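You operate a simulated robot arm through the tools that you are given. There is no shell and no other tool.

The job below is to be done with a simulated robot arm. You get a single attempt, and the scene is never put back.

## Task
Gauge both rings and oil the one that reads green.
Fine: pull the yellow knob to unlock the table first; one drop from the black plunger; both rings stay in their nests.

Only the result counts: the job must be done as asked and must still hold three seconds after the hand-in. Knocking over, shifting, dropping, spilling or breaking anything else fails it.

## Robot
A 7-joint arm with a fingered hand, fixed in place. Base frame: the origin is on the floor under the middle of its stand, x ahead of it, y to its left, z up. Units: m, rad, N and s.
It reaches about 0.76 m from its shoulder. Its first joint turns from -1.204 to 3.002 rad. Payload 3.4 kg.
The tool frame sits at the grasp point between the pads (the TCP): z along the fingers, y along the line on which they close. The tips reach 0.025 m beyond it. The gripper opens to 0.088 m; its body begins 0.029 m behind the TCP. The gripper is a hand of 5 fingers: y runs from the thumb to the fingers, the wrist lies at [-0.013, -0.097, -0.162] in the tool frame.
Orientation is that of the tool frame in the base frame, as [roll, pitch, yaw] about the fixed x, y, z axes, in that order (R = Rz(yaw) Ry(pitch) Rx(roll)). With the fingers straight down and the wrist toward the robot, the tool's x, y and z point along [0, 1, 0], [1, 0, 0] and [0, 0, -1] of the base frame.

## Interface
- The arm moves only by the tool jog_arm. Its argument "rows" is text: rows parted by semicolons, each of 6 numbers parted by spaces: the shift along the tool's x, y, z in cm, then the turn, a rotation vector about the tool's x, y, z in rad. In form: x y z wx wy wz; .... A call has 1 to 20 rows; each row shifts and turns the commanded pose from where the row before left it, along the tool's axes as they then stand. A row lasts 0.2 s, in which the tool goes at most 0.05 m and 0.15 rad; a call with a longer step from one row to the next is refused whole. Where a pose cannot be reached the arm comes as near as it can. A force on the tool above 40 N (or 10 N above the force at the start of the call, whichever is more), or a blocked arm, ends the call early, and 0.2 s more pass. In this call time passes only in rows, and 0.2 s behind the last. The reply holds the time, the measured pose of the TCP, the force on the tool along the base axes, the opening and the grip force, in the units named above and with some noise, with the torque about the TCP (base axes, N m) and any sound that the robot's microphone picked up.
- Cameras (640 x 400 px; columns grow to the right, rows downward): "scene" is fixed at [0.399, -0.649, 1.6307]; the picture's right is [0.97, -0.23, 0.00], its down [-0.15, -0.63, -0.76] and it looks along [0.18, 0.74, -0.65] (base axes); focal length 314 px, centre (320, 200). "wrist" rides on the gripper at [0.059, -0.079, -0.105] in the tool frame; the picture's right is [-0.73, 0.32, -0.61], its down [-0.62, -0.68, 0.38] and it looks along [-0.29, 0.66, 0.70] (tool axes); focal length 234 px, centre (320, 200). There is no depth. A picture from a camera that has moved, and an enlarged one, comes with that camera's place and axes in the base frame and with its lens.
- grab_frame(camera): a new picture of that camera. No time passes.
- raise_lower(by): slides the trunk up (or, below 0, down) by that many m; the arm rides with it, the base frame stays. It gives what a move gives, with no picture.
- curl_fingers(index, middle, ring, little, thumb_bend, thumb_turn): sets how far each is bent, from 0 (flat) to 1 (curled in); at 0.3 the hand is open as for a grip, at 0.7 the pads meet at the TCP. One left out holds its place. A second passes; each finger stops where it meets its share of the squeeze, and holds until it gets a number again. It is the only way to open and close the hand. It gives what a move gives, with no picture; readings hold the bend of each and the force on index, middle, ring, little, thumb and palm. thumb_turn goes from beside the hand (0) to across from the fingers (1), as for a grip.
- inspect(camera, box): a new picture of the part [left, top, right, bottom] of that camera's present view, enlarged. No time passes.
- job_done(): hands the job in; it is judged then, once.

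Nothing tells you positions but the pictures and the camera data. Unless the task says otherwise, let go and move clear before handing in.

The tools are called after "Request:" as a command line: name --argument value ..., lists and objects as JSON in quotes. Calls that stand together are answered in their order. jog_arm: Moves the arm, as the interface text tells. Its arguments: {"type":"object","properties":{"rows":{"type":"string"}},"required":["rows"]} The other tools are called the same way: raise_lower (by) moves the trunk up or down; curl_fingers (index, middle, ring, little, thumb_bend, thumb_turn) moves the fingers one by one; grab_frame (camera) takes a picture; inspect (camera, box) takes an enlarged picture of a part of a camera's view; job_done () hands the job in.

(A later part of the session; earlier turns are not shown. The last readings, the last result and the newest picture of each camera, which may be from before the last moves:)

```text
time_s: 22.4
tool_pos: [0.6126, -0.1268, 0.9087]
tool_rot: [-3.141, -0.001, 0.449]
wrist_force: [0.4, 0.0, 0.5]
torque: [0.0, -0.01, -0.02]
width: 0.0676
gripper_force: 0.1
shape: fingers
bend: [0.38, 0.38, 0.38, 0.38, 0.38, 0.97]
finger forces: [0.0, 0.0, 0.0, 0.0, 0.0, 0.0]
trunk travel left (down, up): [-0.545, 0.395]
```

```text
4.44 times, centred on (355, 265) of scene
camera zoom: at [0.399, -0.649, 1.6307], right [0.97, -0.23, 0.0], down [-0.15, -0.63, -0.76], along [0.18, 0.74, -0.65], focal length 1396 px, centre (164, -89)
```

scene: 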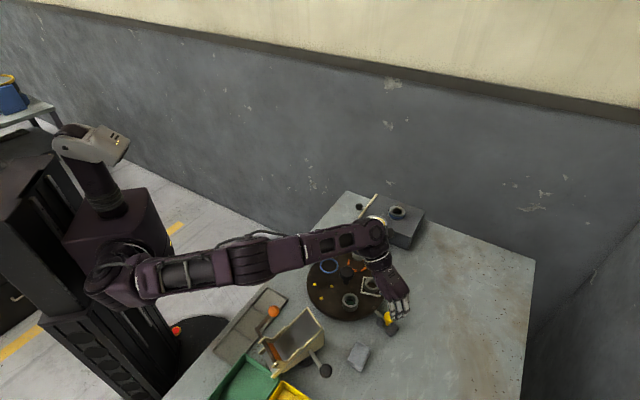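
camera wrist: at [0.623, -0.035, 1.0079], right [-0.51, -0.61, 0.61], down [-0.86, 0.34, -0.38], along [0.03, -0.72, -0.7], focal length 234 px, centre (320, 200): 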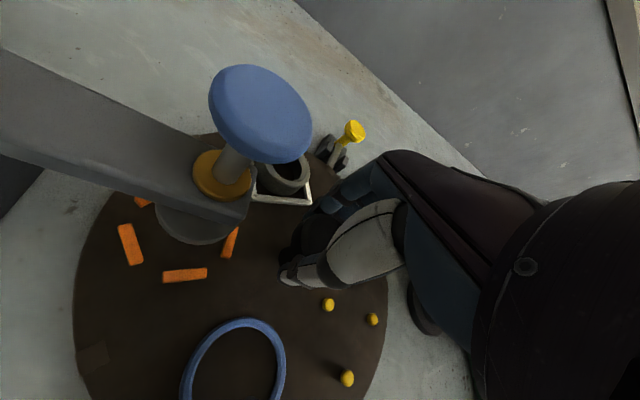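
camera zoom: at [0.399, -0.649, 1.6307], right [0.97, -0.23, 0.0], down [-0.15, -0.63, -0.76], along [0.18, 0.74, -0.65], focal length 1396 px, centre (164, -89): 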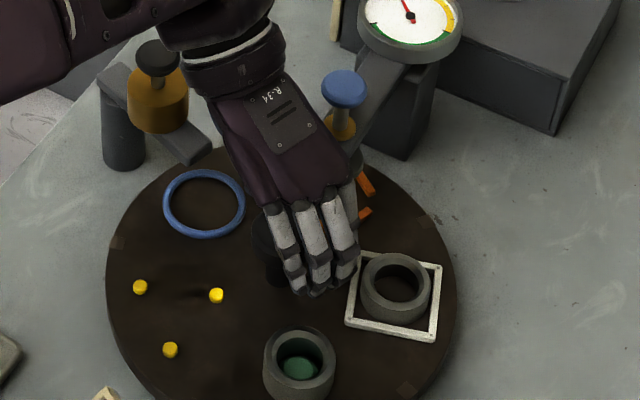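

The knob now lies between index and middle. I'll grip with a firmer setting.

Request:
curl_fingers --index 0.7 --middle 0.7 --thumb_bend 0.7

Request:
inspect --camera "wrist" --box '[200, 100, 440, 360]'

Request:
inspect --camera "scene" --box '[310, 220, 400, 310]'

```text
time_s: 23.4
tool_pos: [0.613, -0.1294, 0.908]
tool_rot: [-3.139, -0.002, 0.451]
wrist_force: [7.1, -8.0, 0.8]
torque: [-0.17, -0.14, 0.09]
width: 0.0166
gripper_force: 8.5
shape: fingers
bend: [0.62, 0.58, 0.38, 0.38, 0.63, 0.97]
finger forces: [4.6, 8.0, 0.1, 0.0, 4.5, 0.1]
trunk travel left (down, up): [-0.545, 0.395]
```

```text
1.54 times, centred on (320, 230) of wrist
camera zoom: at [0.6311, -0.0326, 1.0129], right [-0.51, -0.61, 0.61], down [-0.86, 0.34, -0.38], along [0.02, -0.72, -0.7], focal length 360 px, centre (320, 154)
```

zoom: 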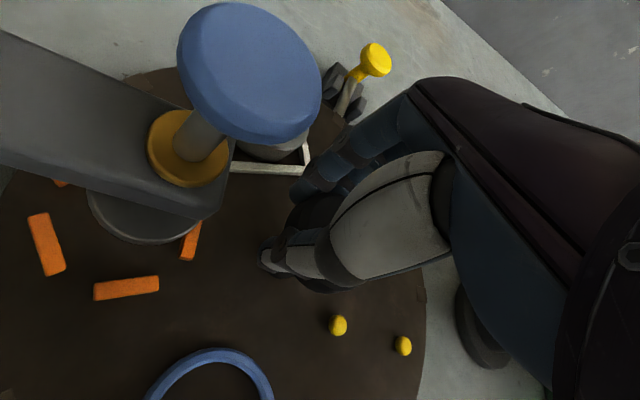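

```text
4.44 times, centred on (355, 265) of scene
camera zoom: at [0.399, -0.649, 1.6307], right [0.97, -0.23, 0.0], down [-0.15, -0.63, -0.76], along [0.18, 0.74, -0.65], focal length 1396 px, centre (164, -89)
```

zoom: 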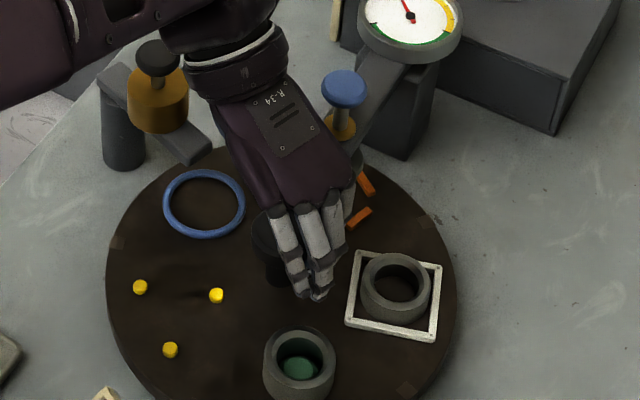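

The grip is lopsided, with the thumb catching only the knob's edge. I'll re-open, shift back about 5 mm so the thumb sits more squarely, and grip again.

Request:
curl_fingers --index 0.42 --middle 0.42 --thumb_bend 0.42

Request:
jog_arm --rows "-0.6 0.2 0 0 0 0"

Request:
curl_fingers --index 0.7 --middle 0.7 --thumb_bend 0.72

Request:
inspect --camera "wrist" --box '[200, 100, 440, 360]'

```text
time_s: 24.4
tool_pos: [0.612, -0.1282, 0.9074]
tool_rot: [-3.14, -0.003, 0.45]
wrist_force: [0.1, 0.3, -0.3]
torque: [0.02, -0.03, 0.01]
width: 0.0589
gripper_force: 0.0
shape: fingers
bend: [0.42, 0.42, 0.38, 0.38, 0.42, 0.97]
finger forces: [0.0, 0.0, 0.0, 0.0, 0.1, 0.0]
trunk travel left (down, up): [-0.545, 0.395]
```

```text
time_s: 24.8
tool_pos: [0.6069, -0.132, 0.9077]
tool_rot: [-3.141, -0.003, 0.449]
wrist_force: [0.5, -0.8, -0.1]
torque: [0.03, 0.02, -0.01]
width: 0.0587
gripper_force: 0.0
shape: fingers
bend: [0.42, 0.42, 0.38, 0.38, 0.42, 0.97]
finger forces: [0.0, 0.0, 0.1, 0.1, 0.1, 0.0]
trunk travel left (down, up): [-0.545, 0.395]
```

```text
time_s: 25.8
tool_pos: [0.608, -0.1336, 0.9071]
tool_rot: [-3.14, -0.002, 0.45]
wrist_force: [4.3, -6.2, -0.6]
torque: [-0.12, -0.01, 0.08]
width: 0.0274
gripper_force: 11.4
shape: fingers
bend: [0.59, 0.59, 0.38, 0.38, 0.57, 0.96]
finger forces: [7.2, 7.4, 0.1, 0.1, 8.2, 0.0]
trunk travel left (down, up): [-0.545, 0.395]
```

```text
1.54 times, centred on (320, 230) of wrist
camera zoom: at [0.6258, -0.0367, 1.0131], right [-0.51, -0.61, 0.61], down [-0.86, 0.34, -0.38], along [0.02, -0.72, -0.7], focal length 360 px, centre (320, 154)
```

zoom: 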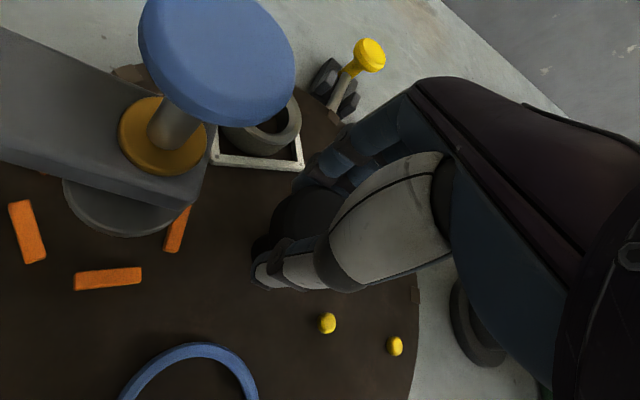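

Now the grip is balanced (about 7–8 N per finger). I'll turn slowly counter-clockwise and check.

Request:
jog_arm --rows "0 0 0 0 0 -0.07; 0 0 0 0 0 -0.07; 0 0 0 0 0 -0.07; 0 0 0 0 0 -0.07"

Request:
inspect --camera "scene" --box '[290, 200, 420, 330]'

Request:
inspect --camera "wrist" --box '[200, 100, 440, 360]'

```text
time_s: 26.8
tool_pos: [0.6087, -0.1323, 0.9057]
tool_rot: [-3.139, -0.003, 0.73]
wrist_force: [0.7, -4.6, -1.0]
torque: [-0.06, 0.01, 0.01]
width: 0.0262
gripper_force: 10.9
shape: fingers
bend: [0.59, 0.6, 0.38, 0.38, 0.59, 0.95]
finger forces: [5.3, 7.5, 0.1, 0.1, 9.0, 0.0]
trunk travel left (down, up): [-0.545, 0.395]
```

```text
3.08 times, centred on (355, 265) of scene
camera zoom: at [0.399, -0.649, 1.6307], right [0.97, -0.23, 0.0], down [-0.15, -0.63, -0.76], along [0.18, 0.74, -0.65], focal length 967 px, centre (212, 0)
```

zoom: 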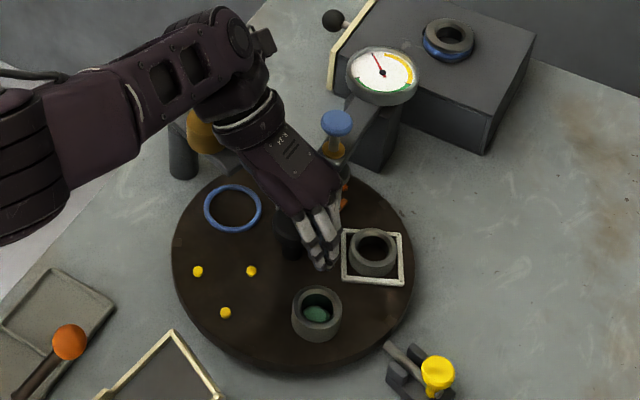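

```text
1.54 times, centred on (320, 230) of wrist
camera zoom: at [0.5979, -0.0345, 1.0129], right [-0.32, -0.73, 0.6], down [-0.92, 0.09, -0.38], along [0.22, -0.68, -0.7], focal length 360 px, centre (320, 154)
```

zoom: 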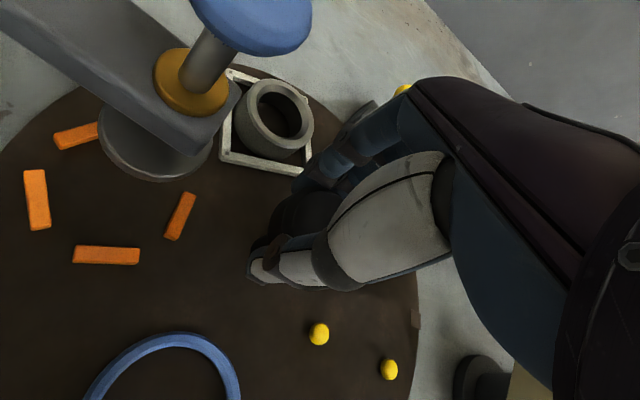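

The table has now turned about 6° with a 16° hand turn, and little torque is felt. I'll continue turning and see how it tracks.

Request:
jog_arm --rows "0 0 0 0 0 -0.07; 0 0 0 0 0 -0.07; 0 0 0 0 0 -0.07; 0 0 0 0 0 -0.07"

Request:
inspect --camera "scene" --box '[290, 200, 420, 330]'

```text
time_s: 27.8
tool_pos: [0.6082, -0.1313, 0.9064]
tool_rot: [3.142, -0.001, 1.011]
wrist_force: [1.1, 0.2, -1.9]
torque: [0.04, 0.1, 0.01]
width: 0.0261
gripper_force: 11.1
shape: fingers
bend: [0.6, 0.61, 0.38, 0.38, 0.58, 0.95]
finger forces: [5.2, 6.6, 0.0, 0.0, 10.6, 0.1]
trunk travel left (down, up): [-0.545, 0.395]
```

```text
3.08 times, centred on (355, 265) of scene
camera zoom: at [0.399, -0.649, 1.6307], right [0.97, -0.23, 0.0], down [-0.15, -0.63, -0.76], along [0.18, 0.74, -0.65], focal length 967 px, centre (212, 0)
```

zoom: 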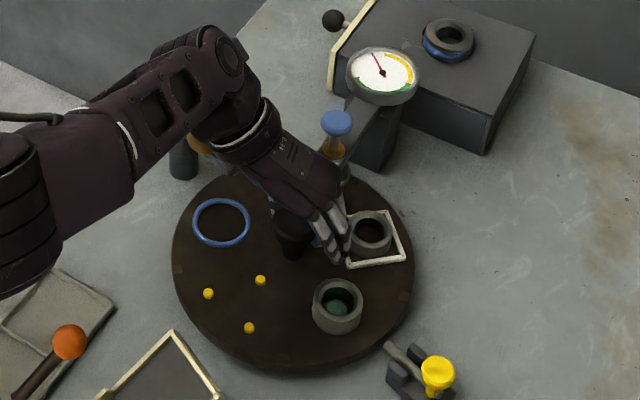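

The table is now tracking at roughly 20° turned. I'll continue the stroke.

Request:
jog_arm --rows "0 0 0 0 0 -0.07; 0 0 0 0 0 -0.07; 0 0 0 0 0 -0.07; 0 0 0 0 0 -0.07; 0 0 0 0 0 -0.07"

Request:
inspect --camera "scene" --box '[290, 200, 420, 330]'

Request:
grab_frame --camera "wrist"

```text
time_s: 29.0
tool_pos: [0.6077, -0.1318, 0.908]
tool_rot: [-3.141, -0.001, 1.361]
wrist_force: [-1.0, 2.9, -3.0]
torque: [0.11, 0.12, -0.01]
width: 0.0261
gripper_force: 12.2
shape: fingers
bend: [0.61, 0.63, 0.38, 0.38, 0.57, 0.93]
finger forces: [5.4, 6.4, 0.1, 0.0, 12.1, 0.1]
trunk travel left (down, up): [-0.545, 0.395]
```

```text
3.08 times, centred on (355, 265) of scene
camera zoom: at [0.399, -0.649, 1.6307], right [0.97, -0.23, 0.0], down [-0.15, -0.63, -0.76], along [0.18, 0.74, -0.65], focal length 967 px, centre (212, 0)
```

zoom: 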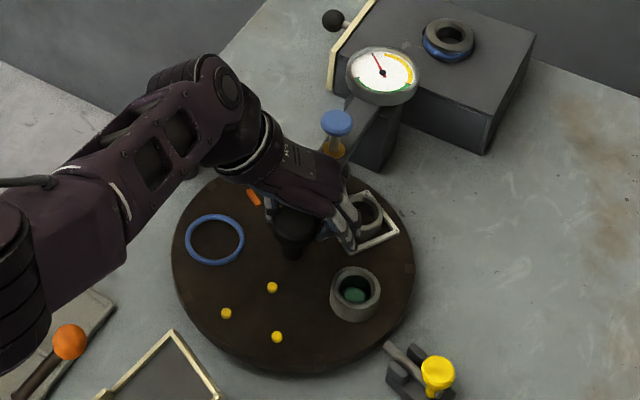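

```text
taken
camera wrist: at [0.542, -0.0572, 1.0128], right [0.17, -0.78, 0.61], down [-0.8, -0.47, -0.38], along [0.58, -0.42, -0.7], focal length 234 px, centre (320, 200)
```

wrist: 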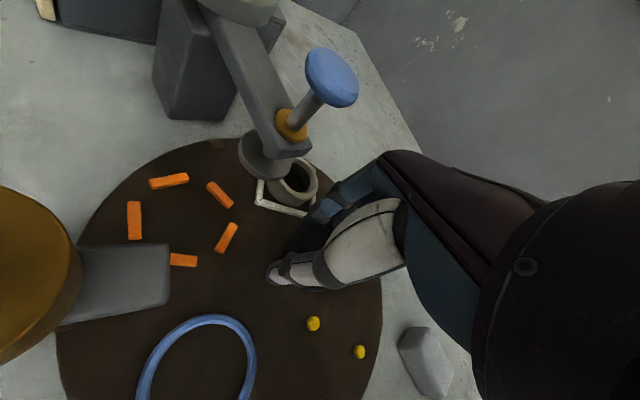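

The table has turned about 37°, halfway to the gauge. The hand still has room before nearing the gauge post, so I'll continue.

Request:
jog_arm --rows "0 0 0 0 0 -0.07; 0 0 0 0 0 -0.07; 0 0 0 0 0 -0.07"

Request:
inspect --camera "scene" --box '[290, 200, 420, 330]'

Request:
grab_frame --camera "wrist"

```text
time_s: 29.8
tool_pos: [0.6084, -0.1302, 0.9075]
tool_rot: [3.138, -0.003, 1.572]
wrist_force: [-1.5, 5.1, -2.5]
torque: [0.15, 0.15, -0.04]
width: 0.0264
gripper_force: 12.4
shape: fingers
bend: [0.61, 0.63, 0.38, 0.38, 0.58, 0.92]
finger forces: [6.0, 6.2, 0.1, 0.1, 12.5, 0.0]
trunk travel left (down, up): [-0.545, 0.395]
```

```text
3.08 times, centred on (355, 265) of scene
camera zoom: at [0.399, -0.649, 1.6307], right [0.97, -0.23, 0.0], down [-0.15, -0.63, -0.76], along [0.18, 0.74, -0.65], focal length 967 px, centre (212, 0)
```

zoom: 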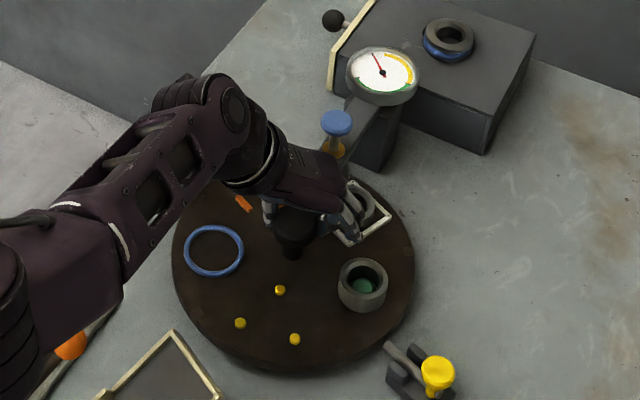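

```text
taken
camera wrist: at [0.5276, -0.0719, 1.0126], right [0.32, -0.73, 0.61], down [-0.68, -0.62, -0.39], along [0.66, -0.29, -0.7], focal length 234 px, centre (320, 200)
```

wrist: 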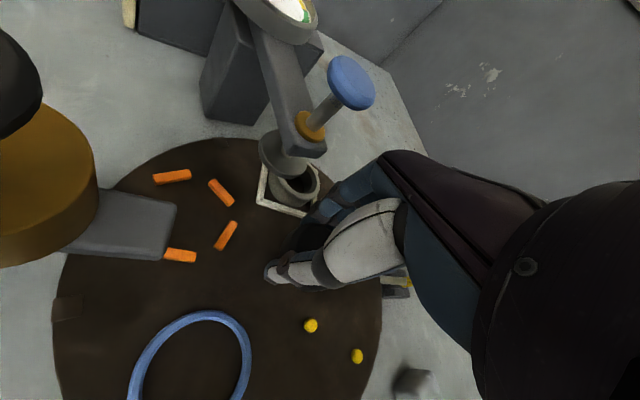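

About 48° turned and 24° to go. The forearm is passing over the orange-ball lever in this view, so I'll check elbow clearance before continuing.

Request:
grab_frame --camera "scene"

Request:
inspect --camera "scene" --box '[90, 200, 330, 400]'

```text
taken
```

scene: 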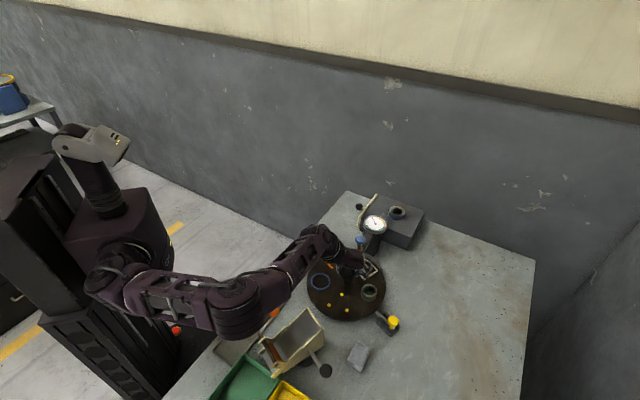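

```text
2.00 times, centred on (210, 300) of scene
camera zoom: at [0.399, -0.649, 1.6307], right [0.97, -0.23, 0.0], down [-0.15, -0.63, -0.76], along [0.18, 0.74, -0.65], focal length 628 px, centre (540, 0)
```

zoom: 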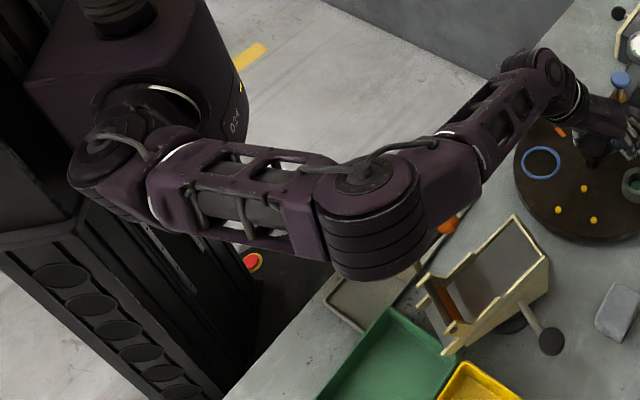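

The orange ball works out at (0.387, -0.249, 0.966), only about 2 cm below the forearm, so I won't rotate further in this posture. I'll release here, lift off, raise the trunk for clearance and re-grip with a more extended arm.

Request:
curl_fingers --index 0.4 --middle 0.4 --thumb_bend 0.4

Request:
inspect --camera "scene" --box '[290, 200, 420, 330]'

```text
time_s: 30.8
tool_pos: [0.6082, -0.1318, 0.9075]
tool_rot: [3.138, -0.001, 1.57]
wrist_force: [0.9, 0.7, -0.1]
torque: [-0.01, 0.03, 0.03]
width: 0.0632
gripper_force: 0.1
shape: fingers
bend: [0.4, 0.4, 0.38, 0.38, 0.4, 0.97]
finger forces: [0.1, 0.0, 0.0, 0.1, 0.0, 0.0]
trunk travel left (down, up): [-0.545, 0.395]
```

```text
3.08 times, centred on (355, 265) of scene
camera zoom: at [0.399, -0.649, 1.6307], right [0.97, -0.23, 0.0], down [-0.15, -0.63, -0.76], along [0.18, 0.74, -0.65], focal length 967 px, centre (212, 0)
```

zoom: 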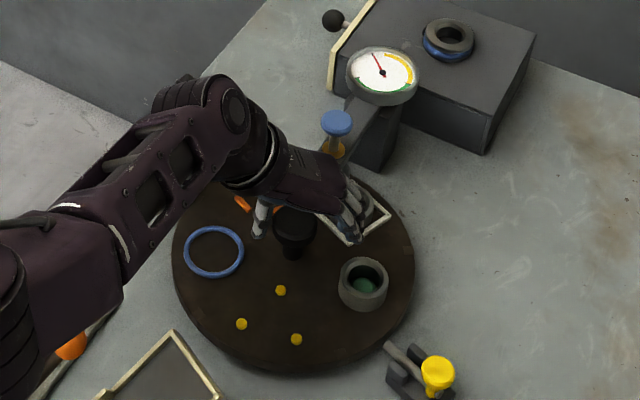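

The table stays where I left it. Now I'll raise the trunk straight up with the hand open.

Request:
raise_lower --by 0.1

Request:
jog_arm --rows "0 0 0 0 0 0.14; 0 0 0 0 0 0.14; 0 0 0 0 0 0.14; 0 0 0 0 0 0.14; 0 0 0 0 0 0.14; 0 0 0 0 0 0.14; 0 0 0 0 0 0.14; 0 0 0 0 0 0.14"

Request:
grab_frame --camera "scene"

Request:
grab_frame --camera "wrist"

```text
time_s: 32.1
tool_pos: [0.6071, -0.1319, 1.0075]
tool_rot: [3.139, -0.001, 1.569]
wrist_force: [-0.1, 0.8, 0.9]
torque: [0.02, -0.01, -0.02]
width: 0.0634
gripper_force: 0.1
shape: fingers
bend: [0.4, 0.4, 0.38, 0.38, 0.4, 0.97]
finger forces: [0.1, 0.0, 0.1, 0.1, 0.0, 0.1]
trunk travel left (down, up): [-0.645, 0.295]
```

```text
time_s: 33.9
tool_pos: [0.6081, -0.1308, 1.0075]
tool_rot: [-3.141, -0.002, 0.448]
wrist_force: [0.2, -0.2, -0.6]
torque: [0.01, -0.01, -0.03]
width: 0.0631
gripper_force: 0.0
shape: fingers
bend: [0.4, 0.4, 0.38, 0.38, 0.4, 0.97]
finger forces: [0.0, 0.1, 0.1, 0.0, 0.0, 0.0]
trunk travel left (down, up): [-0.645, 0.295]
```

```text
taken
```

scene: 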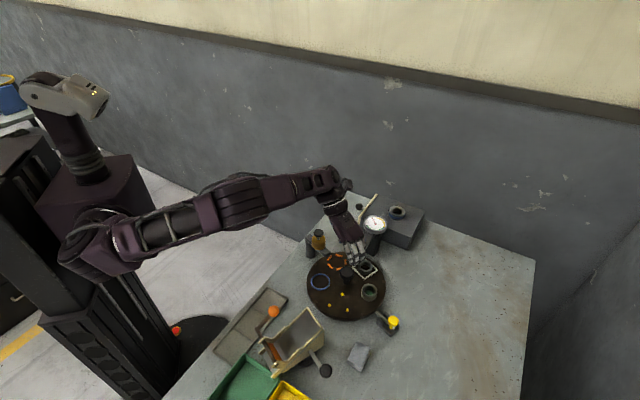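

```text
taken
camera wrist: at [0.6251, -0.034, 1.1124], right [-0.52, -0.61, 0.61], down [-0.86, 0.34, -0.38], along [0.02, -0.72, -0.7], focal length 234 px, centre (320, 200)
```

wrist: 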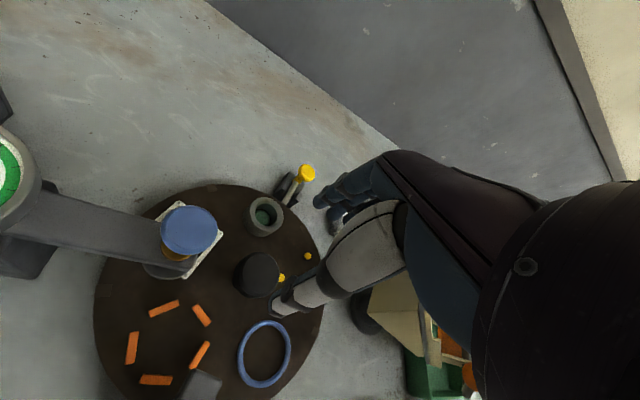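

The elbow is now high and clear. The white nest is nearly under the gauge. I'll lower onto the knob again and re-grip.

Request:
jog_arm --rows "-0.1 0.1 2.5 0 0 0; 0 0 2.5 0 0 0; 0 0 2.5 0 0 0; 0 0 2.5 0 0 0"

Request:
curl_fingers --index 0.7 --middle 0.7 --thumb_bend 0.72

Request:
inspect --camera "scene" --box '[290, 200, 420, 330]'

```text
time_s: 34.9
tool_pos: [0.6064, -0.1336, 0.9057]
tool_rot: [-3.14, 0.0, 0.449]
wrist_force: [-0.6, 0.0, 0.0]
torque: [0.02, 0.01, 0.01]
width: 0.0632
gripper_force: 0.1
shape: fingers
bend: [0.4, 0.4, 0.38, 0.38, 0.4, 0.97]
finger forces: [0.1, 0.0, 0.0, 0.0, 0.0, 0.0]
trunk travel left (down, up): [-0.645, 0.295]
```

```text
time_s: 35.9
tool_pos: [0.6073, -0.1349, 0.9048]
tool_rot: [-3.14, -0.002, 0.452]
wrist_force: [1.3, -3.9, -2.2]
torque: [-0.04, 0.0, 0.05]
width: 0.0284
gripper_force: 11.0
shape: fingers
bend: [0.59, 0.6, 0.38, 0.38, 0.56, 0.96]
finger forces: [6.9, 6.7, 0.0, 0.1, 9.0, 0.1]
trunk travel left (down, up): [-0.645, 0.295]
```

```text
3.08 times, centred on (355, 265) of scene
camera zoom: at [0.399, -0.649, 1.6307], right [0.97, -0.23, 0.0], down [-0.15, -0.63, -0.76], along [0.18, 0.74, -0.65], focal length 967 px, centre (212, 0)
```

zoom: 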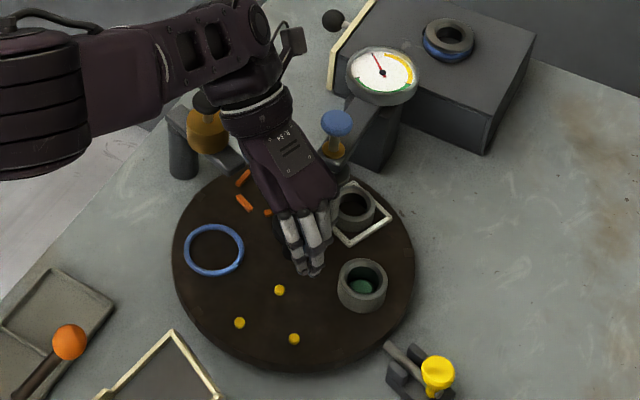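

Gripped again with balanced forces. I'll turn about 24° and check the table's angle.

Request:
jog_arm --rows "0 0 0 0 0 -0.07; 0 0 0 0 0 -0.07; 0 0 0 0 0 -0.07; 0 0 0 0 0 -0.07; 0 0 0 0 0 -0.07; 0 0 0 0 0 -0.07"

Request:
inspect --camera "scene" --box '[290, 200, 420, 330]'

Request:
grab_frame --camera "wrist"

```text
time_s: 37.3
tool_pos: [0.6082, -0.1326, 0.9061]
tool_rot: [-3.139, -0.003, 0.874]
wrist_force: [-2.1, 0.2, -5.0]
torque: [0.01, 0.04, -0.02]
width: 0.0286
gripper_force: 11.5
shape: fingers
bend: [0.59, 0.61, 0.38, 0.38, 0.56, 0.96]
finger forces: [5.8, 6.8, 0.0, 0.0, 10.8, 0.0]
trunk travel left (down, up): [-0.645, 0.295]
```

```text
3.08 times, centred on (355, 265) of scene
camera zoom: at [0.399, -0.649, 1.6307], right [0.97, -0.23, 0.0], down [-0.15, -0.63, -0.76], along [0.18, 0.74, -0.65], focal length 967 px, centre (212, 0)
```

zoom: 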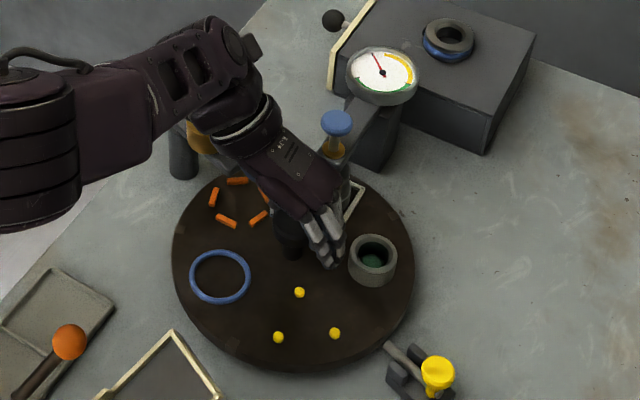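

```text
taken
camera wrist: at [0.584, -0.0375, 1.0125], right [-0.22, -0.77, 0.61], down [-0.92, -0.04, -0.38], along [0.32, -0.64, -0.7], focal length 234 px, centre (320, 200)
```

wrist: 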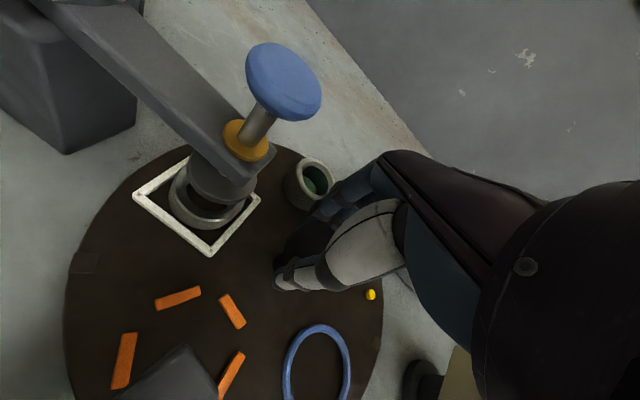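

The table has turned about 71–72°: the blue nest now sits exactly where the yellow one was, and the white-nest ring is under the gauge foot. I'll release and rise straight up.

Request:
curl_fingers --index 0.4 --middle 0.4 --thumb_bend 0.4

Request:
jog_arm --rows "0 0 -2.5 0 0 0; 0 0 -3 0 0 0; 0 0 -3 0 0 0; 0 0 -3 0 0 0; 0 0 -2.5 0 0 0"

Request:
inspect --camera "scene" --box '[290, 200, 420, 330]'

Request:
grab_frame --camera "wrist"

```text
time_s: 38.3
tool_pos: [0.6068, -0.1331, 0.908]
tool_rot: [3.14, -0.002, 0.872]
wrist_force: [0.1, 0.1, -1.2]
torque: [-0.01, 0.01, 0.0]
width: 0.0631
gripper_force: 0.0
shape: fingers
bend: [0.4, 0.4, 0.38, 0.38, 0.4, 0.97]
finger forces: [0.1, 0.0, 0.0, 0.0, 0.0, 0.0]
trunk travel left (down, up): [-0.645, 0.295]
```

```text
time_s: 39.5
tool_pos: [0.6068, -0.1349, 1.0484]
tool_rot: [3.141, -0.002, 0.871]
wrist_force: [0.5, -0.4, 0.4]
torque: [0.0, 0.01, 0.02]
width: 0.063
gripper_force: 0.1
shape: fingers
bend: [0.4, 0.4, 0.38, 0.38, 0.4, 0.97]
finger forces: [0.0, 0.0, 0.1, 0.0, 0.0, 0.1]
trunk travel left (down, up): [-0.645, 0.295]
```

```text
3.08 times, centred on (355, 265) of scene
camera zoom: at [0.399, -0.649, 1.6307], right [0.97, -0.23, 0.0], down [-0.15, -0.63, -0.76], along [0.18, 0.74, -0.65], focal length 967 px, centre (212, 0)
```

zoom: 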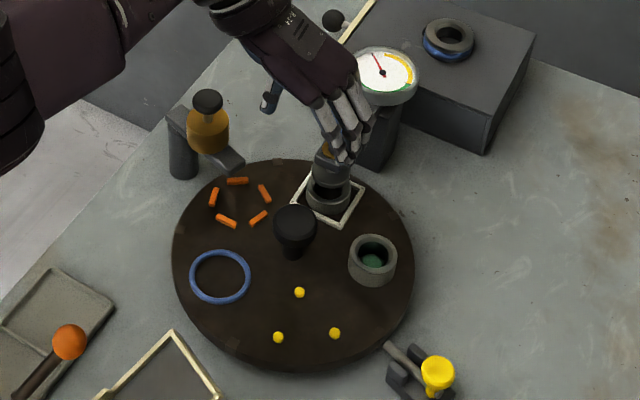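

```text
taken
camera wrist: at [0.584, -0.0374, 1.1535], right [-0.22, -0.76, 0.61], down [-0.92, -0.04, -0.38], along [0.32, -0.64, -0.7], focal length 234 px, centre (320, 200)
```

wrist: 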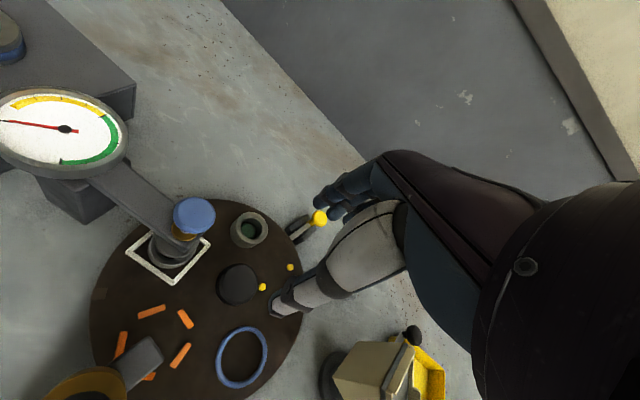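

The table stayed aligned. I'll look closely at the ring under the gauge foot and at the dial from the wrist camera.

Request:
inspect --camera "wrist" --box '[90, 160, 290, 300]'

Request:
inspect --camera "wrist" --box '[0, 70, 160, 190]'

Request:
inspect --camera "scene" --box '[320, 235, 380, 285]'

Request:
inspect --camera "scene" --box '[300, 220, 348, 265]'

```text
2.86 times, centred on (190, 230) of wrist
camera zoom: at [0.584, -0.0374, 1.1535], right [-0.22, -0.76, 0.61], down [-0.92, -0.04, -0.38], along [0.32, -0.64, -0.7], focal length 669 px, centre (691, 114)
```

zoom: 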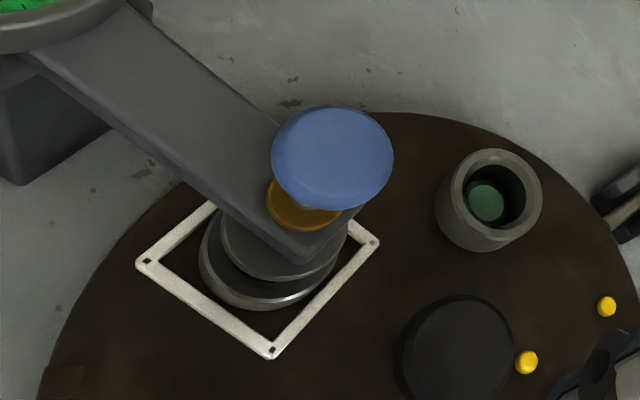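

```text
3.33 times, centred on (80, 130) of wrist
camera zoom: at [0.584, -0.0374, 1.1535], right [-0.22, -0.76, 0.61], down [-0.92, -0.04, -0.38], along [0.32, -0.64, -0.7], focal length 781 px, centre (1120, 433)
```

zoom: 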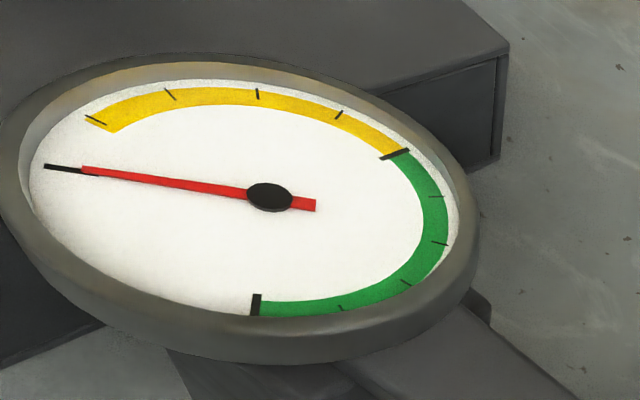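

```text
8.00 times, centred on (350, 260) of scene
camera zoom: at [0.399, -0.649, 1.6307], right [0.97, -0.23, 0.0], down [-0.15, -0.63, -0.76], along [0.18, 0.74, -0.65], focal length 2513 px, centre (80, -280)
```

zoom: 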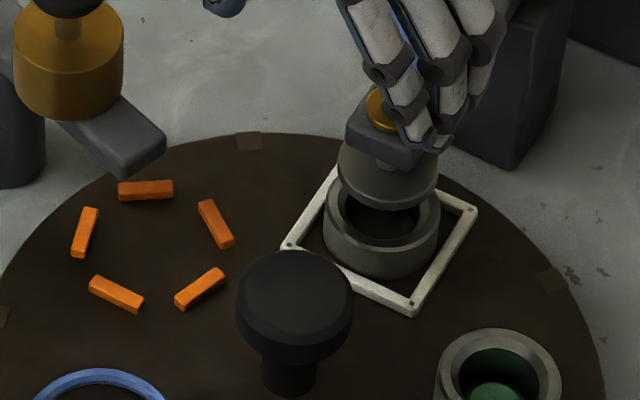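

```text
8.89 times, centred on (324, 242) of scene
camera zoom: at [0.399, -0.649, 1.6307], right [0.97, -0.23, 0.0], down [-0.15, -0.63, -0.76], along [0.18, 0.74, -0.65], focal length 2793 px, centre (284, -178)
```

zoom: 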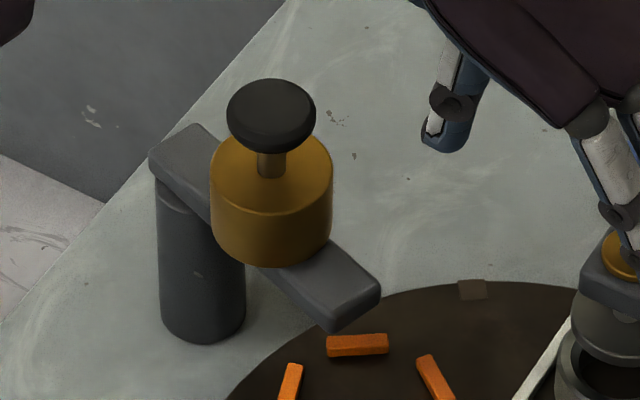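

The ring sits concentrically under the gauge foot with about a 2 cm gap, and the dial's zero tick is under the needle with yellow and green bands around the rest. I'll turn the hand so the wrist camera faces the dial, move over the blue plunger, and close the fingers into a blunt tip.

Request:
jog_arm --rows "0 0 0 0 0 -0.14; 0 0 0 0 0 -0.14; 0 0 0 0 0 -0.14; 0 0 0 0 0 -0.14; 0 0 0 0 0 -0.14; 3 2.5 0 0 0 0; 3 2.6 0 0 0 0"

Request:
curl_fingers --index 0.7 --middle 0.7 --ring 0.7 --little 0.7 --thumb_bend 0.7

Request:
grab_frame --camera "scene"

Request:
grab_frame --camera "wrist"

Request:
inspect --camera "scene" --box '[310, 180, 430, 290]'

```text
time_s: 41.1
tool_pos: [0.6576, -0.0731, 1.0459]
tool_rot: [3.142, -0.001, 1.571]
wrist_force: [-0.7, -0.5, -0.8]
torque: [0.02, 0.02, -0.05]
width: 0.0632
gripper_force: 0.1
shape: fingers
bend: [0.4, 0.4, 0.38, 0.38, 0.4, 0.97]
finger forces: [0.1, 0.0, 0.0, 0.0, 0.1, 0.1]
trunk travel left (down, up): [-0.645, 0.295]
```

```text
time_s: 42.1
tool_pos: [0.6579, -0.074, 1.046]
tool_rot: [3.139, -0.002, 1.57]
wrist_force: [-0.5, 0.8, -0.1]
torque: [0.03, 0.0, -0.01]
width: 0.0
gripper_force: 0.1
shape: fingers
bend: [0.7, 0.7, 0.7, 0.7, 0.7, 0.97]
finger forces: [0.0, 0.0, 0.0, 0.0, 0.1, 0.0]
trunk travel left (down, up): [-0.645, 0.295]
```

```text
taken
```

scene: 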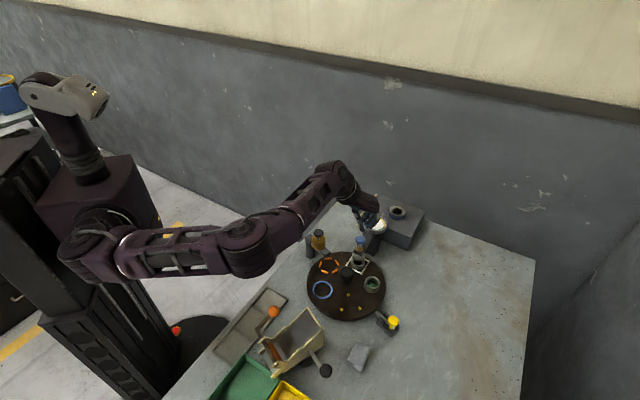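

```text
taken
camera wrist: at [0.5776, -0.0153, 1.1518], right [0.32, -0.73, 0.61], down [-0.68, -0.62, -0.39], along [0.66, -0.29, -0.7], focal length 234 px, centre (320, 200)
```

wrist: 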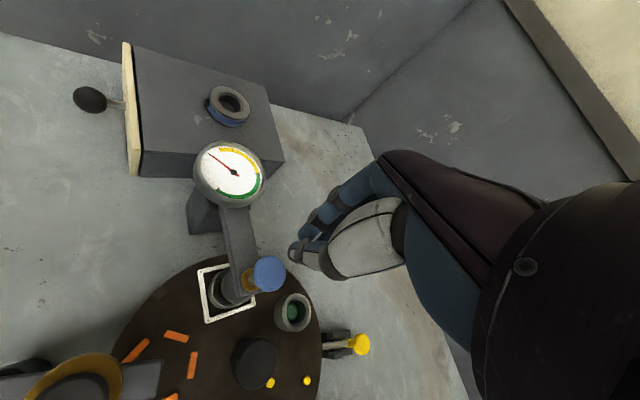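

```text
3.64 times, centred on (370, 235) of scene
camera zoom: at [0.399, -0.649, 1.6307], right [0.97, -0.23, 0.0], down [-0.15, -0.63, -0.76], along [0.18, 0.74, -0.65], focal length 1142 px, centre (138, 73)
```

zoom: 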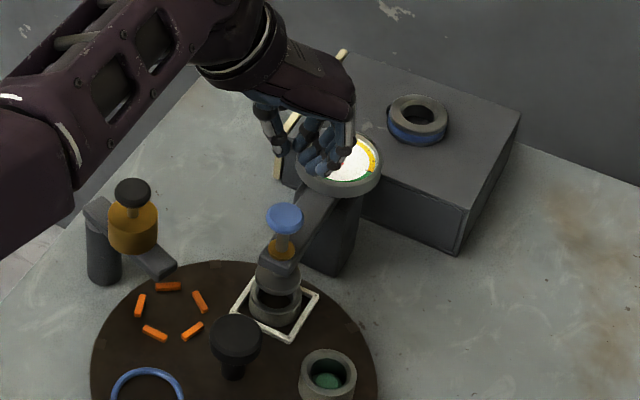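

The dial is clearly visible in the wrist view, and the closed fingertips are over the blue cap. I'll lower to contact and press gently.

Request:
jog_arm --rows "0 0 2 0 0 0; 0 0 2 0 0 0; 0 0 1 0 0 0; 0 0 0.5 0 0 0; 0 0 0.4 0 0 0"

Request:
grab_frame --camera "wrist"

Request:
inspect --camera "scene" --box '[310, 180, 430, 290]'

```text
time_s: 43.3
tool_pos: [0.6575, -0.0726, 0.9889]
tool_rot: [3.14, -0.001, 1.571]
wrist_force: [0.7, -1.0, 1.1]
torque: [-0.01, 0.04, 0.02]
width: 0.0
gripper_force: 0.3
shape: fingers
bend: [0.7, 0.7, 0.7, 0.7, 0.7, 0.98]
finger forces: [0.0, 0.2, 0.0, 0.1, 1.2, 0.0]
trunk travel left (down, up): [-0.645, 0.295]
```

```text
taken
camera wrist: at [0.5776, -0.0145, 1.0937], right [0.32, -0.73, 0.61], down [-0.68, -0.62, -0.39], along [0.66, -0.29, -0.7], focal length 234 px, centre (320, 200)
```

wrist: 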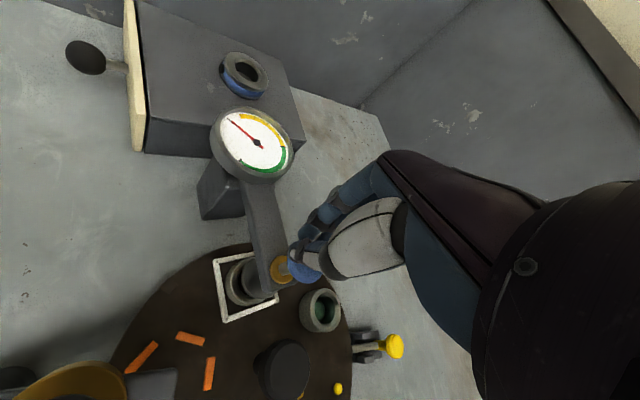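

```text
3.64 times, centred on (370, 235) of scene
camera zoom: at [0.399, -0.649, 1.6307], right [0.97, -0.23, 0.0], down [-0.15, -0.63, -0.76], along [0.18, 0.74, -0.65], focal length 1142 px, centre (138, 73)
```

zoom: 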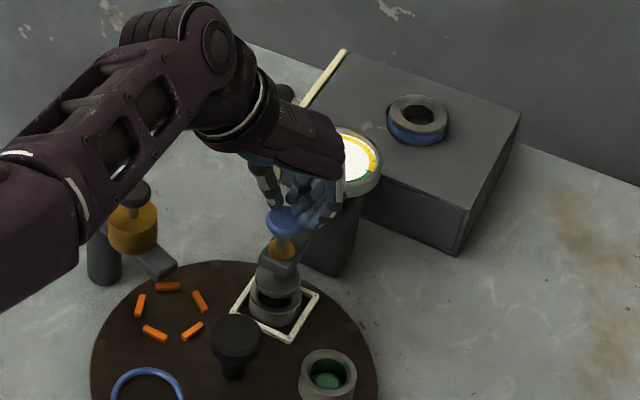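

Contact has just started (about 1 N on the thumb). I'll press further in small steps.

Request:
jog_arm --rows "0 0 0.4 0 0 0; 0 0 0.4 0 0 0; 0 0 0.4 0 0 0"

Request:
grab_frame --camera "wrist"

Request:
inspect --camera "wrist" --box '[190, 80, 310, 190]'

Request:
inspect --camera "scene" --box '[310, 180, 430, 290]'

```text
time_s: 44.1
tool_pos: [0.6576, -0.0727, 0.9763]
tool_rot: [3.14, -0.001, 1.571]
wrist_force: [-0.3, -0.7, 2.1]
torque: [0.02, 0.03, -0.03]
width: 0.0001
gripper_force: 1.3
shape: fingers
bend: [0.7, 0.7, 0.7, 0.7, 0.7, 0.98]
finger forces: [0.1, 0.1, 0.0, 0.0, 2.2, 0.0]
trunk travel left (down, up): [-0.645, 0.295]
```

```text
taken
camera wrist: at [0.5776, -0.014, 1.0819], right [0.32, -0.73, 0.61], down [-0.68, -0.62, -0.39], along [0.66, -0.29, -0.69], focal length 234 px, centre (320, 200)
```

wrist: 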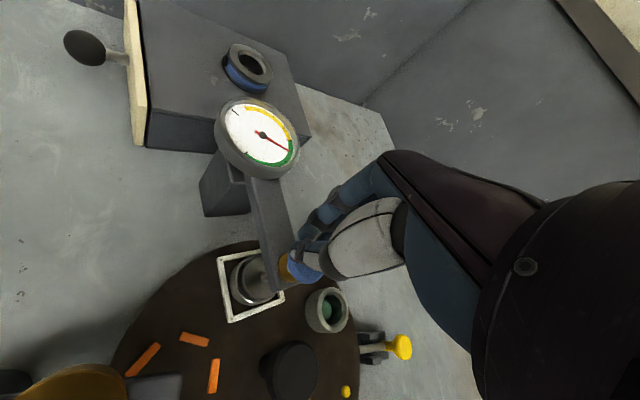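

```text
3.64 times, centred on (250, 135) of wrist
camera zoom: at [0.5776, -0.014, 1.0819], right [0.32, -0.73, 0.61], down [-0.68, -0.62, -0.39], along [0.66, -0.29, -0.69], focal length 852 px, centre (574, 436)
```

zoom: 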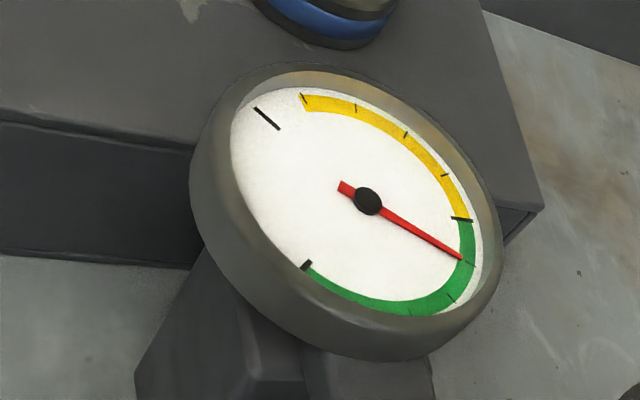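

```text
3.64 times, centred on (370, 235) of scene
camera zoom: at [0.399, -0.649, 1.6307], right [0.97, -0.23, 0.0], down [-0.15, -0.63, -0.76], along [0.18, 0.74, -0.65], focal length 1142 px, centre (138, 73)
```

zoom: 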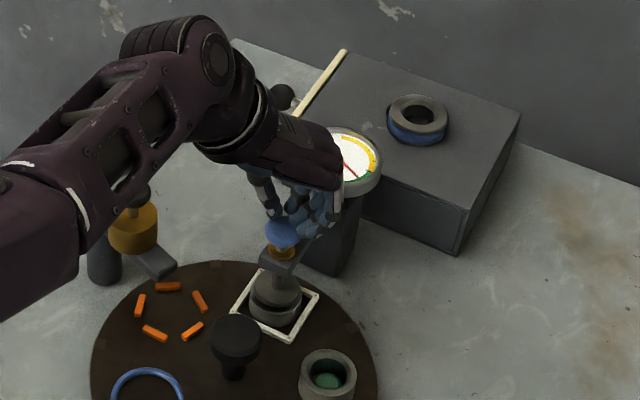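

The needle has swept clockwise through yellow into green, but the force is only 2 N, so the foot may not yet be seated on the ring. I'll press on in finer steps until it bottoms.

Request:
jog_arm --rows "0 0 0.2 0 0 0; 0 0 0.2 0 0 0"

Request:
inspect --camera "wrist" --box '[190, 80, 310, 190]'

Request:
inspect --camera "scene" --box '[325, 230, 385, 280]'

```text
time_s: 44.7
tool_pos: [0.6574, -0.0723, 0.9727]
tool_rot: [3.14, -0.003, 1.572]
wrist_force: [-1.0, -0.5, 1.6]
torque: [0.0, 0.01, 0.0]
width: 0.0
gripper_force: 1.8
shape: fingers
bend: [0.7, 0.7, 0.7, 0.7, 0.7, 0.98]
finger forces: [0.0, 0.6, 0.0, 0.1, 2.1, 0.1]
trunk travel left (down, up): [-0.645, 0.295]
```

```text
3.64 times, centred on (250, 135) of wrist
camera zoom: at [0.5772, -0.0145, 1.0779], right [0.32, -0.73, 0.61], down [-0.68, -0.62, -0.39], along [0.66, -0.29, -0.7], focal length 852 px, centre (574, 436)
```

zoom: 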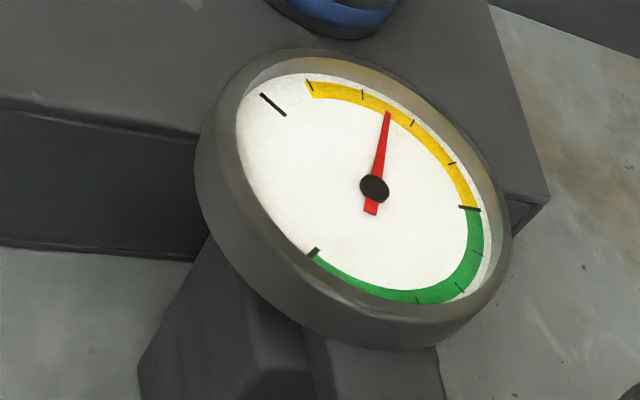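

```text
8.00 times, centred on (355, 255) of scene
camera zoom: at [0.399, -0.649, 1.6307], right [0.97, -0.23, 0.0], down [-0.15, -0.63, -0.76], along [0.18, 0.74, -0.65], focal length 2513 px, centre (40, -240)
```

zoom: 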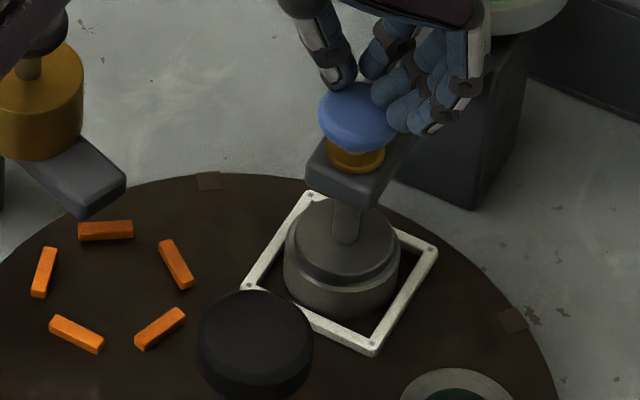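

The needle now reads in yellow, so it tracks the foot's travel live. In this view the foot looks seated or nearly so on the ring. I'll press a touch more to find the firm stop.

Request:
jog_arm --rows "0 0 0.2 0 0 0; 0 0 0.1 0 0 0"

Request:
inspect --camera "wrist" --box '[190, 80, 310, 190]'

Request:
inspect --camera "scene" --box '[325, 230, 385, 280]'

```text
time_s: 45.3
tool_pos: [0.6573, -0.0731, 0.971]
tool_rot: [3.137, -0.001, 1.57]
wrist_force: [-0.4, -0.6, 10.2]
torque: [0.02, 0.1, 0.01]
width: 0.0003
gripper_force: 4.7
shape: fingers
bend: [0.7, 0.7, 0.7, 0.7, 0.7, 0.98]
finger forces: [0.1, 1.6, 0.0, 0.1, 8.4, 0.1]
trunk travel left (down, up): [-0.645, 0.295]
```

```text
3.64 times, centred on (250, 135) of wrist
camera zoom: at [0.5764, -0.0143, 1.0766], right [0.32, -0.73, 0.61], down [-0.68, -0.62, -0.39], along [0.66, -0.29, -0.69], focal length 852 px, centre (574, 436)
```

zoom: 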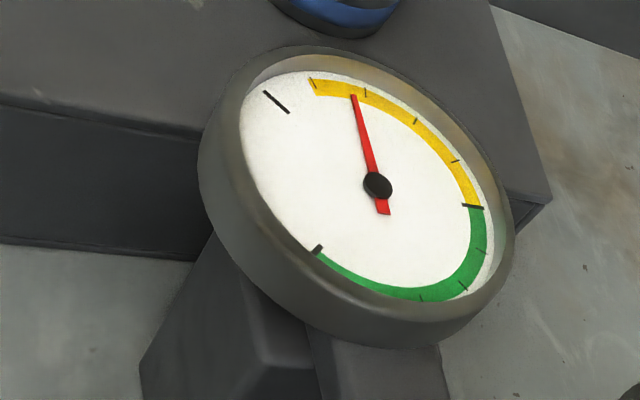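

```text
8.00 times, centred on (355, 255) of scene
camera zoom: at [0.399, -0.649, 1.6307], right [0.97, -0.23, 0.0], down [-0.15, -0.63, -0.76], along [0.18, 0.74, -0.65], focal length 2513 px, centre (40, -240)
```

zoom: 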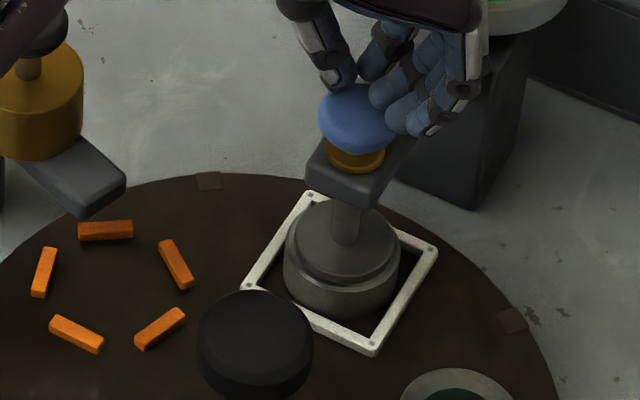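

The force has jumped to 10 N with the needle well inside yellow, so the foot is resting on the ring. One tiny further press will confirm the reading is stable.

Request:
jog_arm --rows "0 0 0.1 0 0 0"

Request:
inspect --camera "wrist" --box '[190, 80, 310, 190]'

Request:
inspect --camera "scene" --box '[335, 235, 375, 270]'

```text
time_s: 45.7
tool_pos: [0.6562, -0.0734, 0.9712]
tool_rot: [3.135, -0.001, 1.572]
wrist_force: [-1.3, -1.1, 14.8]
torque: [0.03, 0.15, -0.01]
width: 0.0001
gripper_force: 7.9
shape: fingers
bend: [0.7, 0.7, 0.7, 0.7, 0.7, 0.98]
finger forces: [0.0, 2.1, 0.0, 0.0, 12.7, 0.0]
trunk travel left (down, up): [-0.645, 0.295]
```

```text
3.64 times, centred on (250, 135) of wrist
camera zoom: at [0.5761, -0.0142, 1.0764], right [0.32, -0.73, 0.61], down [-0.68, -0.62, -0.39], along [0.66, -0.29, -0.69], focal length 852 px, centre (574, 436)
```

zoom: 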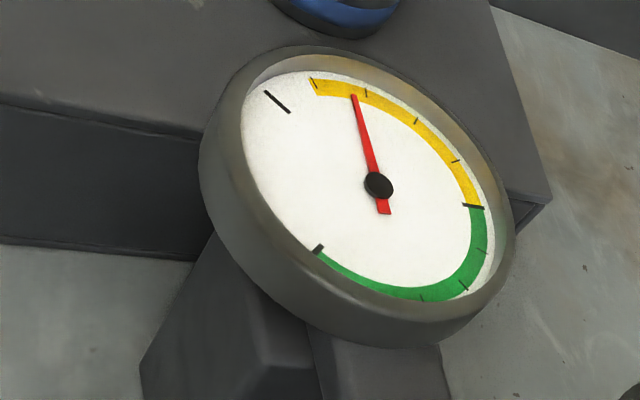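

```text
11.43 times, centred on (355, 252) of scene
camera zoom: at [0.399, -0.649, 1.6307], right [0.97, -0.23, 0.0], down [-0.15, -0.63, -0.76], along [0.18, 0.74, -0.65], focal length 3591 px, centre (-80, -400)
```

zoom: 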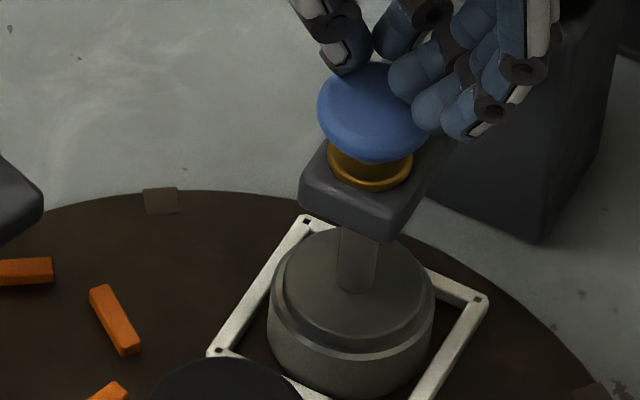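

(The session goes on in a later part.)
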